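You operate a simulated robot arm through the tools that you are given. There is no shell and no other tool. Be economical: measure what you need, move in short steps, check, and stop when the job is done.

Carry out the task below with a simulated robot arm. There is one attempt and no reset: what you move stays moved.

TASK
Take the yellow reflector and leave it in the teal tray.

It is judged by the outcome, as a careful person would: the job done as asked, and still so three seconds after it is handed in. It fails if anything else is knocked over, pushed out of place, dropped, spilled or broken.

THE ROBOT
A 6-joint arm with a two-finger parallel gripper, fixed in place. Base frame: the origin is at the foot of the arm, x ahead of it, y to its left, z up; the work surface is at about z = -1. Lengths are in mm, angles in degrees, forces in N, time in s.
With the tool pointing down near the work surface it reaches from about 140 to 600 mm from the base axis. Its first joint turns from -66.0 to 66.0 degrees. Payload 2.1 kg.
Tool frame: the origin (TCP) lies between the finger pads and is the grasp point; the fingertips stand 30 mm ahead of it; z points along the fingers, y is the line along which they close. The gripper opens to 94 mm. The fingers are 28 mm wide and 10 mm thick; the gripper's body (50 by 96 mm) begins 55 mm behind the TCP.
Orientation is told as [roll, pitch, yaw] about the base's x, y, z axes, in that order, counted from this pose: with the fingers straight down and closing along the base's y, the tool's x points along the base's -x, its y along +y and its z along -z.

THE INTERFACE
- The arm moves only by the tool servo_tool. Its argument "deltas" is a list of rows, each an object (a shift or turn left out is 0, a gripper value left out holds the last) with "gripper": the finger opening in mm, from 0 to 94; "offset": the shift along the tool's x, y, z in mm, a list of three; "twist": the turn about the tool's z in degrees. In form: [{"gripper": gripper, "offset": [x, y, z], "twist": twist}, ...]. A call has 1 to 20 rows; each row is the pose to reach, as a shift and turn from the pose commanded when the call began, along the tool's axes at that moment. A row lasts 0.2 s, in which the tool goes at most 50 mm and 8.6 degrees; a call with a longer step from one row to the next is refused whole, and so is a gripper value outside its range. A pose out of reach is approached as far as the arm can. The call stops where the force on the tool passes 40 N (or 10 N more than at its start, if that is more) or the arm is blocked; 0.2 s more then pass. The fingers move at their own pace (about 72 mm/s each) and stop on an object; they squeeze with about 22 N. The grip force told is the motor's: it shows also when the fingers shut on nothing. Time passes only in rows, and 0.2 s behind the last, so rows that repeat a pose let the fingers close. It gives the time, the measured TCP pose, the force on the tool (base axes), the opening and the grip force at its end, in the units of the frame above (readings bear some noise), and new pictures: "show" is both (left out), scene, wrist or none.
- Cameras (640 x 400 px; columns grow to the right, rows downward): "scene" is fixed at [54.1, -376.8, 473.5]; the picture's right is [0.76, -0.65, 0.00], its down [-0.43, -0.52, -0.74] and it looks along [0.48, 0.56, -0.67] (base axes); focal length 214 px, centre (320, 200). "wrist" rides on the gripper at [-37, 0, -58] in the tool frame; the picture's right is [0.00, -1.00, 0.00], its down [0.97, 0.00, -0.24] and it looks along [0.24, 0.00, 0.97] (tool axes); focal length 218 px, centre (320, 200).
- pixel_to_xyz(camera, pixels): there is no depth. For up to 12 entries [column, row, z] of the newest picture of that camera ("zoom" is the newest enlarged one), the place [x, y] in the base frame at which the ray of that pixel passes the height z, good to about 2 mm. No time passes.
- enlarge(camera, box): a new picture of the part [left, top, right, bottom] of that camera's present view, enlarged. No time passes.
- finish_job(): hands the job in; it is judged then, once.

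Work in short steps. Measure before you move; look again where a grasp or a placing could have gone wrong, and mend it. You have 60 turns and 120 pictures in all, the two below and enlarged ones among them. Open the gripper and draw the arm clear of the work before you hand the job in, unless the task says otherwise; then end with one line.

The tools are called after "Request:" as a command line: name --argument value ..., lists and objects as JSON in quotes. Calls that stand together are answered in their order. servo_tool: Moves the arm, as the interface text tells. Its arguments: {"type":"object","properties":{"deltas":{"type":"array","items":{"type":"object","properties":{"gripper":{"type":"number"},"offset":{"type":"array","items":{"type":"number"}},"twist":{"type":"number"}}}},"show":{"type":"string","enum":["both","scene","wrist","none"]}},"required":["deltas"]} The other tools are called the same way: pixel_to_xyz (camera, pixels) gives the place at which the rays of pixels pass given heights; enlarge (camera, box) takes an enlarged picture of a part of a camera's view; finish_job () hands the job in.

At the start:

```text
clock: 0.0
eef_pos: [233.1, -143.1, 328.1]
orientation: [0.1, 0.1, -0.1]
contact_force: [-0.3, -0.4, -0.3]
grip_width: 94.0
finger_force: 0.0
```

scene: 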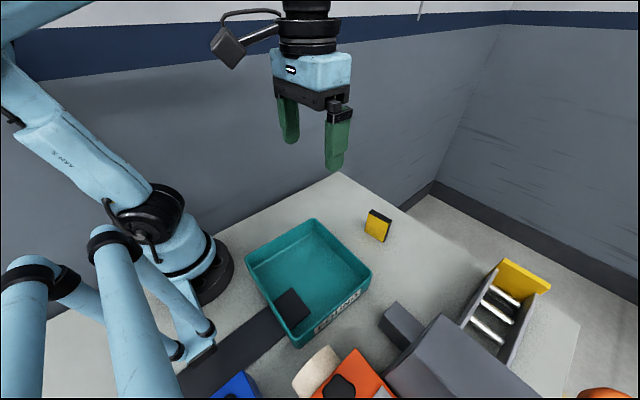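
wrist: 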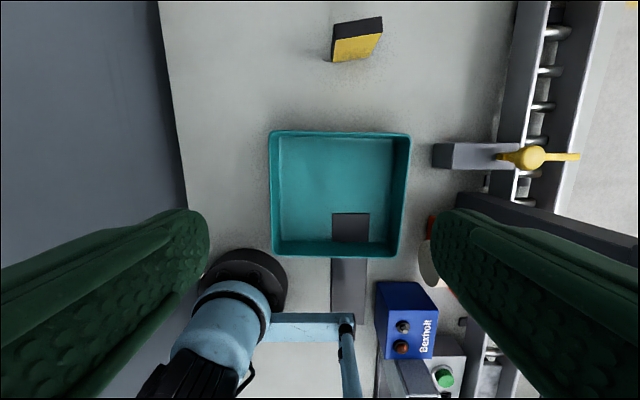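

The yellow-and-black block at scene (378,225) / wrist (357,40) looks like the reflector; I'll enlarge both views to check it and measure it.

Request:
enlarge --camera "scene" --box '[340, 190, 420, 250]'

Request:
enlarge --camera "wrist" --box '[260, 0, 440, 112]'

Request:
pixel_to_xyz --camera "wrist" --pixels '[[334, 62, 0], [375, 55, 0], [382, 17, 50], [333, 24, 50], [270, 132, 50], [411, 134, 50], [404, 257, 50], [274, 255, 50], [382, 17, 40], [333, 24, 40]]'

Request:
pixel_to_xyz --camera "scene" --pixels '[[365, 232, 0], [384, 242, 0], [391, 221, 40], [370, 209, 40], [314, 219, 50], [371, 270, 50], [298, 347, 0], [246, 257, 50]]'

```text
6.67 times, centred on (380, 220) of scene
```

zoom: 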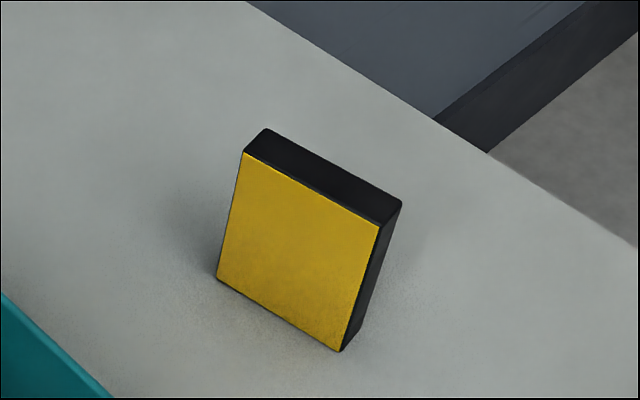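

```text
3.56 times, centred on (350, 56) of wrist
```

zoom: 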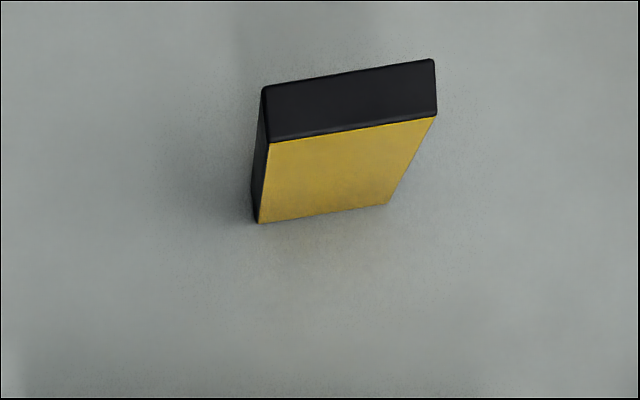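

```text
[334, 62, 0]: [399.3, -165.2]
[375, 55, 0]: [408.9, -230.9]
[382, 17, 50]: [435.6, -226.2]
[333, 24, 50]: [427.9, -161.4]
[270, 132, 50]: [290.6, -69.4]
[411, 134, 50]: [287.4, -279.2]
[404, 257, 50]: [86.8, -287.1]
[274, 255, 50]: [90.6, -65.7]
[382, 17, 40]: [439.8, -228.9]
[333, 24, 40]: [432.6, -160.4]
```

```text
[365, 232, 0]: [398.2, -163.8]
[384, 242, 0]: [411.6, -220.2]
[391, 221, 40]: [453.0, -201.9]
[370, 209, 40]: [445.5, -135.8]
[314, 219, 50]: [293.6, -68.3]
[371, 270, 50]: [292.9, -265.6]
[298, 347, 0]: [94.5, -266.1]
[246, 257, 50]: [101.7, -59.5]
```

It stands upright, about 57 mm wide. I'll compare its top edge across heights to get its height and thickness.

Request:
pixel_to_xyz --camera "wrist" --pixels '[[335.9, 39.9, 60], [382.5, 32.9, 60], [381.4, 16.3, 60], [333.6, 24.4, 60], [335.9, 39.9, 75], [382.5, 32.9, 75], [381.4, 16.3, 75], [333.6, 24.4, 75], [332.7, 62.5, 0], [369, 57.7, 0]]'

Request:
pixel_to_xyz --camera "scene" --pixels '[[368.5, 213, 60], [389, 223.9, 60], [392, 220.5, 60], [372, 209.3, 60], [368.5, 213, 75], [389, 223.9, 75], [392, 220.5, 75], [372, 209.3, 75], [364.5, 232, 0], [383.5, 242.5, 0]]'

```text
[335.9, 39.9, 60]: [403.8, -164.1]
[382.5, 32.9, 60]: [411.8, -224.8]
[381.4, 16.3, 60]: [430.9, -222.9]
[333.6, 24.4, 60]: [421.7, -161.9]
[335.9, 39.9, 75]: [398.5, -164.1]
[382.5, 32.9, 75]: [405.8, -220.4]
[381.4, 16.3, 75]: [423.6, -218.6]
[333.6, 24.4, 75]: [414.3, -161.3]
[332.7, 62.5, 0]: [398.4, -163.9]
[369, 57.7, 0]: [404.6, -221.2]
```

```text
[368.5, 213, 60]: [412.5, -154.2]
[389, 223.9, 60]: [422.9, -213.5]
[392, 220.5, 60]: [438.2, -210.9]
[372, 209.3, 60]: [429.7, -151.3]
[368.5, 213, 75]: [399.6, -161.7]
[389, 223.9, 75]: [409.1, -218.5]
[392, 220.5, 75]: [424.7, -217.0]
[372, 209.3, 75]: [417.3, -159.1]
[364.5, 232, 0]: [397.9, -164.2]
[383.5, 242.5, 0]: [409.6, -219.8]
```

The reflector is about 57 × 16 × 75 mm, centred at (410.6, -191) and turned about 8.7°. I'll move above it with the fingers ready to close across its 57 mm width.

Request:
servo_tool --deltas '[{"gripper": 94, "offset": [-30, -8, 28], "twist": -1.5}, {"offset": [-60, -16, 56], "twist": -3}, {"offset": [-90, -24, 84], "twist": -4.5}, {"offset": [-120, -32, 112], "twist": -6}, {"offset": [-150, -40, 140], "twist": -7.5}, {"offset": [-177.5, -48, 168], "twist": -8.7}, {"offset": [-177.5, -48, 168], "twist": -8.7}]'

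```text
clock: 1.6
eef_pos: [411.2, -189.5, 160.1]
orientation: [0.0, 0.0, 8.7]
contact_force: [-0.5, 0.1, 0.5]
grip_width: 94.3
finger_force: 0.0
```

scene: 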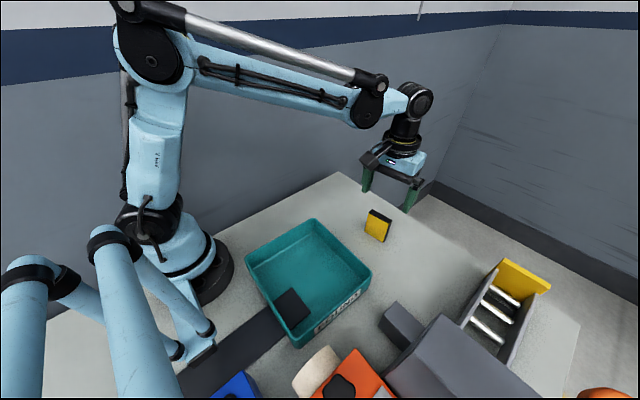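
wrist: 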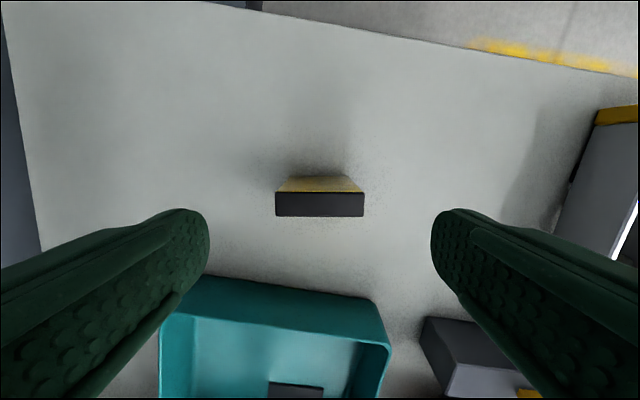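

The block's top is centred at wrist (320,204) and parallel to the fingers. I'll verify its position at z = 75.

Request:
pixel_to_xyz --camera "wrist" --pixels '[[276, 193, 75], [363, 193, 75], [276, 216, 75], [364, 216, 75]]'

Request:
enlarge --camera "scene" --box '[230, 205, 390, 355]'

Request:
pixel_to_xyz --camera "scene" --pixels '[[273, 298, 5], [295, 288, 5], [311, 311, 5], [290, 330, 5], [314, 227, 5], [357, 275, 5], [257, 268, 5]]'

```text
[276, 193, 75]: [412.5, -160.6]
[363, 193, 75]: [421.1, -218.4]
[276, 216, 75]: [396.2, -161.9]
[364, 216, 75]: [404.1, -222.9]
```

```text
2.67 times, centred on (310, 280) of scene
```

zoom: 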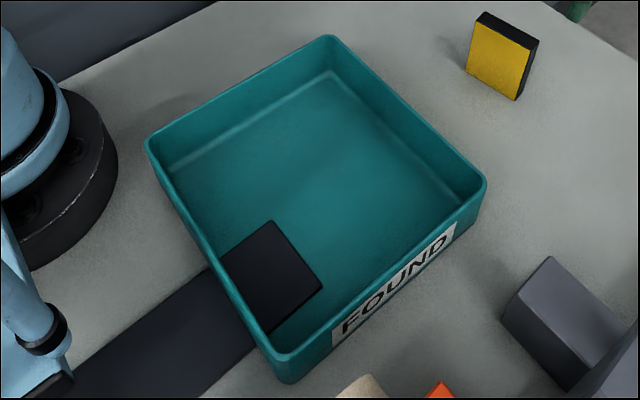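

```text
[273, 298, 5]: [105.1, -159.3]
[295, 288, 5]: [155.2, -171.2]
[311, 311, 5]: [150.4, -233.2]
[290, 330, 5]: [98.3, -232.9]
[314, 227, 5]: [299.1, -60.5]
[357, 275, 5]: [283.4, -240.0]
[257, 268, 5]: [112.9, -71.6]
```

The measured centre is about (408.5, -191), so I'll descend to z ≈ 45 with a small correction and then close.

Request:
servo_tool --deltas '[{"offset": [1, 0, 30]}, {"offset": [2, -1, 60]}, {"offset": [2, -1, 90]}, {"offset": [2, -1, 105]}, {"offset": [2, -1, 115]}, {"offset": [2, -1, 115]}]'

```text
clock: 3.0
eef_pos: [409.4, -192.8, 44.9]
orientation: [0.0, 0.0, 8.7]
contact_force: [0.7, 0.4, 0.3]
grip_width: 94.2
finger_force: 0.3
```

scene: 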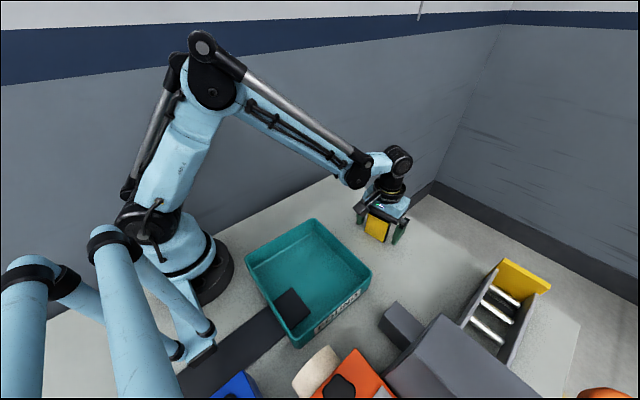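
wrist: 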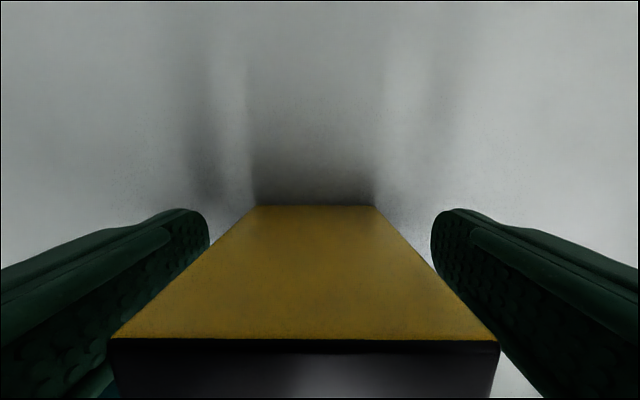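

The fingers straddle the block evenly, so I'll close on it.

Request:
servo_tool --deltas '[{"gripper": 40}, {"gripper": 40}, {"gripper": 40}, {"gripper": 40}]' --show "wrist"

```text
clock: 4.0
eef_pos: [409.7, -193.5, 45.5]
orientation: [0.0, 0.0, 8.7]
contact_force: [-0.3, 0.4, 0.0]
grip_width: 61.1
finger_force: 21.9
```

wrist: 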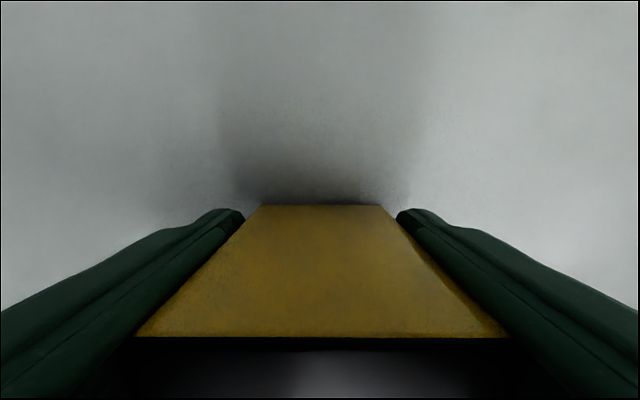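

Gripped at 61 mm with 22 N; lifting 110 mm straight up.

Request:
servo_tool --deltas '[{"offset": [0, 0, -15]}, {"offset": [0, 0, -40]}, {"offset": [0, 0, -70]}, {"offset": [0, 0, -100]}, {"offset": [0, 0, -110]}, {"offset": [0, 0, -110]}]'

```text
clock: 5.4
eef_pos: [408.4, -192.3, 155.7]
orientation: [0.1, 0.0, 8.7]
contact_force: [0.1, 0.1, -1.4]
grip_width: 61.1
finger_force: 21.9
```

scene: 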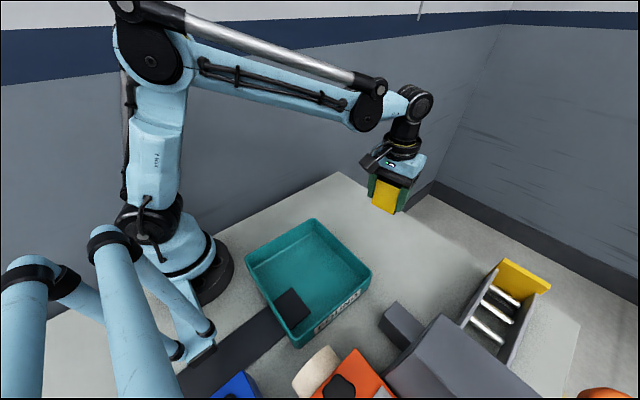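
wrist: 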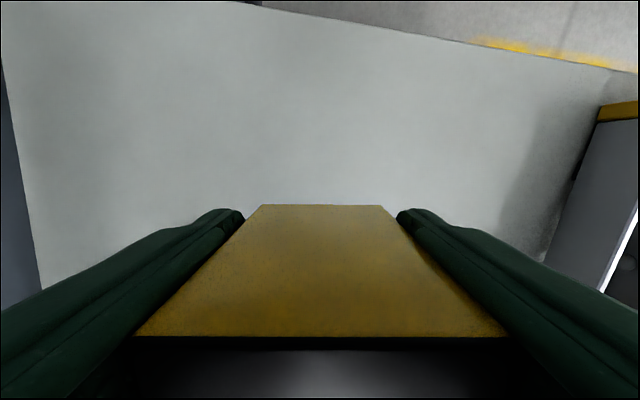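

Held securely at z 156. I'll carry it over the tray's free area, about (220,-165), squaring it to the tray on the way.

Request:
servo_tool --deltas '[{"offset": [22, 7, 0], "twist": 1.5}, {"offset": [54, 16, 0], "twist": 3}, {"offset": [90, 27, 0], "twist": 4.5}, {"offset": [126, 38, 0], "twist": 6}, {"offset": [158, 48, 0], "twist": 7.5}, {"offset": [182, 55, 0], "twist": 8.7}, {"offset": [182, 55, 0], "twist": 8.7}]'

```text
clock: 7.0
eef_pos: [219.2, -166.0, 155.1]
orientation: [0.1, 0.0, -0.1]
contact_force: [1.1, -0.5, -0.8]
grip_width: 60.8
finger_force: 21.9
```

scene: 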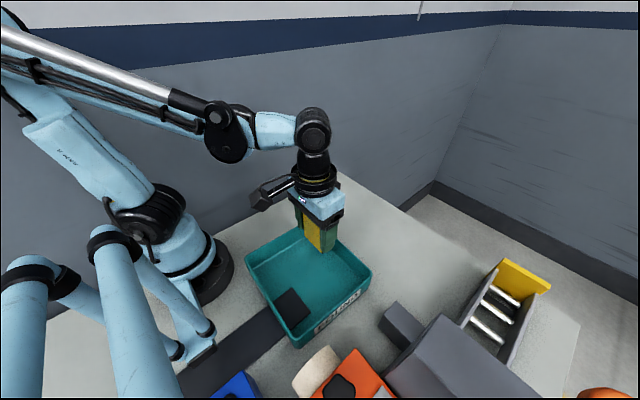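
wrist: 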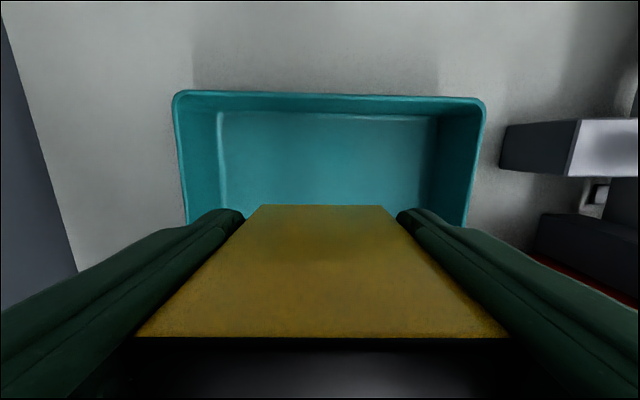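

Clear of the walls and the dark item. I'll lower to z ≈ 52.

Request:
servo_tool --deltas '[{"offset": [0, 0, 25]}, {"offset": [0, 0, 55]}, {"offset": [0, 0, 80]}, {"offset": [0, 0, 95]}, {"offset": [0, 0, 103]}, {"offset": [0, 0, 103]}]'

```text
clock: 8.4
eef_pos: [218.5, -165.3, 52.9]
orientation: [0.1, 0.0, 0.0]
contact_force: [-0.4, 0.2, -0.1]
grip_width: 61.1
finger_force: 22.2
```

scene: 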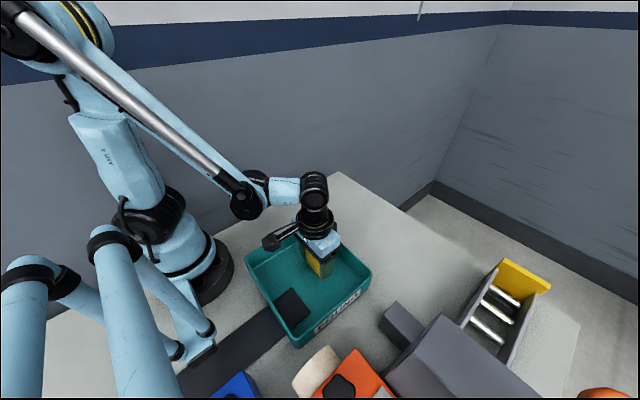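
wrist: 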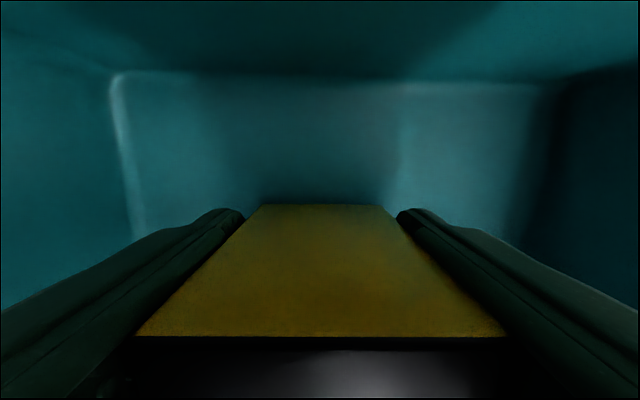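

No contact yet, so I'll ease down 2 mm and read the force.

Request:
servo_tool --deltas '[{"offset": [0, 0, 1]}, {"offset": [0, 0, 2]}, {"offset": [0, 0, 2]}]' --show "none"

```text
clock: 9.2
eef_pos: [221.4, -164.9, 51.7]
orientation: [-0.1, 0.0, 0.0]
contact_force: [1.0, -0.3, -0.5]
grip_width: 61.3
finger_force: 21.8
```

Request:
servo_tool --deltas '[{"offset": [0, 0, 1]}, {"offset": [0, 0, 1.5]}, {"offset": [0, 0, 1.5]}]' --show "none"

```text
clock: 10.0
eef_pos: [219.9, -165.3, 50.0]
orientation: [-0.1, -0.1, 0.1]
contact_force: [-0.3, 0.8, -0.7]
grip_width: 60.9
finger_force: 22.0
```

Still no contact force; going on in 1 mm steps.

Request:
servo_tool --deltas '[{"offset": [0, 0, 0.7]}, {"offset": [0, 0, 1.3]}, {"offset": [0, 0, 1.3]}]' --show "none"

```text
clock: 10.8
eef_pos: [220.4, -165.0, 48.2]
orientation: [0.0, 0.0, 0.0]
contact_force: [-1.6, -0.6, 19.5]
grip_width: 61.5
finger_force: 22.0
```

A force of 19.5 N shows the block is on the tray floor. I'll ease off slightly and open.

Request:
servo_tool --deltas '[{"offset": [0, 0, -0.5]}, {"offset": [0, 0, -0.5], "gripper": 66}, {"offset": [0, 0, -0.5], "gripper": 75}, {"offset": [0, 0, -0.5], "gripper": 90}, {"offset": [0, 0, -0.5], "gripper": 90}]'

```text
clock: 12.0
eef_pos: [220.9, -165.1, 48.6]
orientation: [0.1, 0.0, 0.0]
contact_force: [0.5, -0.4, -0.2]
grip_width: 89.9
finger_force: 0.1
```

scene: 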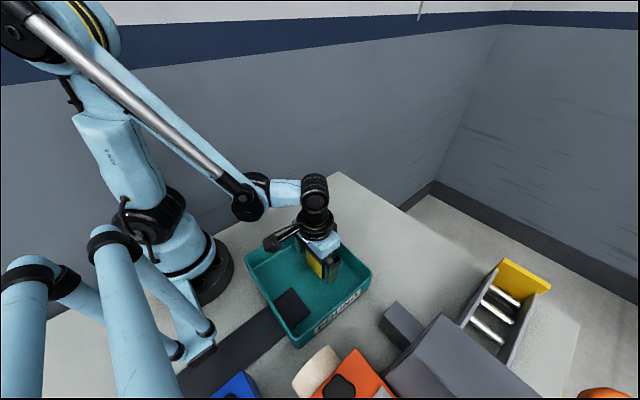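
wrist: 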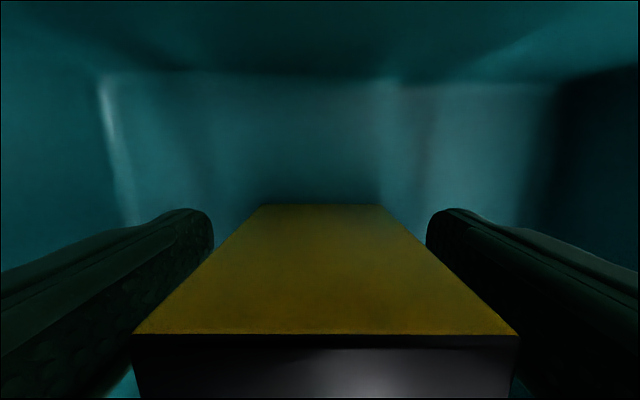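

Released and standing free, with clear gaps on both sides. I'll withdraw straight up.

Request:
servo_tool --deltas '[{"offset": [0, 0, -15]}, {"offset": [0, 0, -40]}, {"offset": [0, 0, -75]}, {"offset": [0, 0, -115]}, {"offset": [0, 0, -160]}, {"offset": [0, 0, -205]}, {"offset": [0, 0, -250]}, {"offset": [0, 0, -270]}, {"offset": [0, 0, -270]}]'

```text
clock: 14.0
eef_pos: [221.7, -165.8, 318.6]
orientation: [0.0, 0.0, 0.0]
contact_force: [-0.9, 0.7, 0.8]
grip_width: 90.0
finger_force: 0.1
```

scene: 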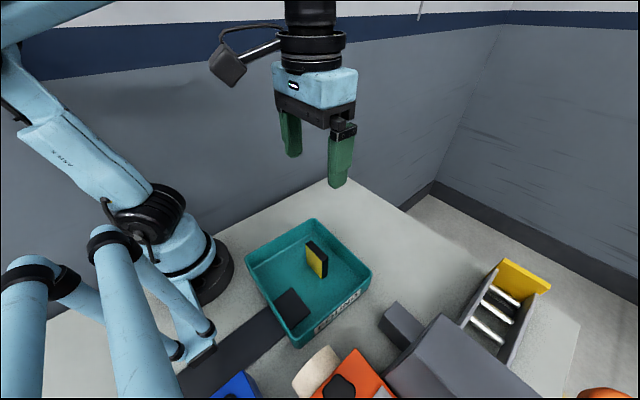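
wrist: 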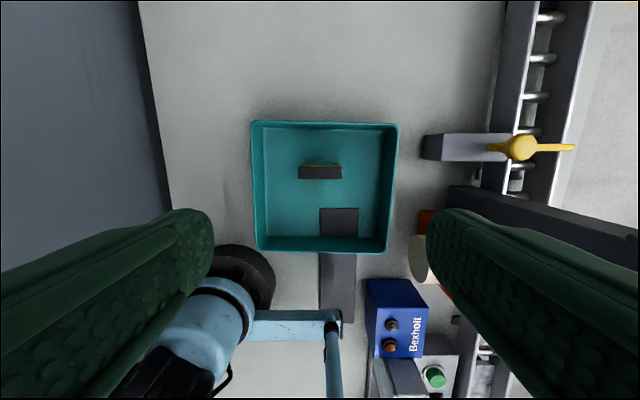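

The reflector stands in the tray at scene (316,259), the tray and the dark item are where they were, and the arm is clear. Handing in.

Request:
finish_job

```text
The job is handed in.
```

The yellow reflector is standing upright in the teal tray, nothing else was moved, and the arm is clear with the gripper open.
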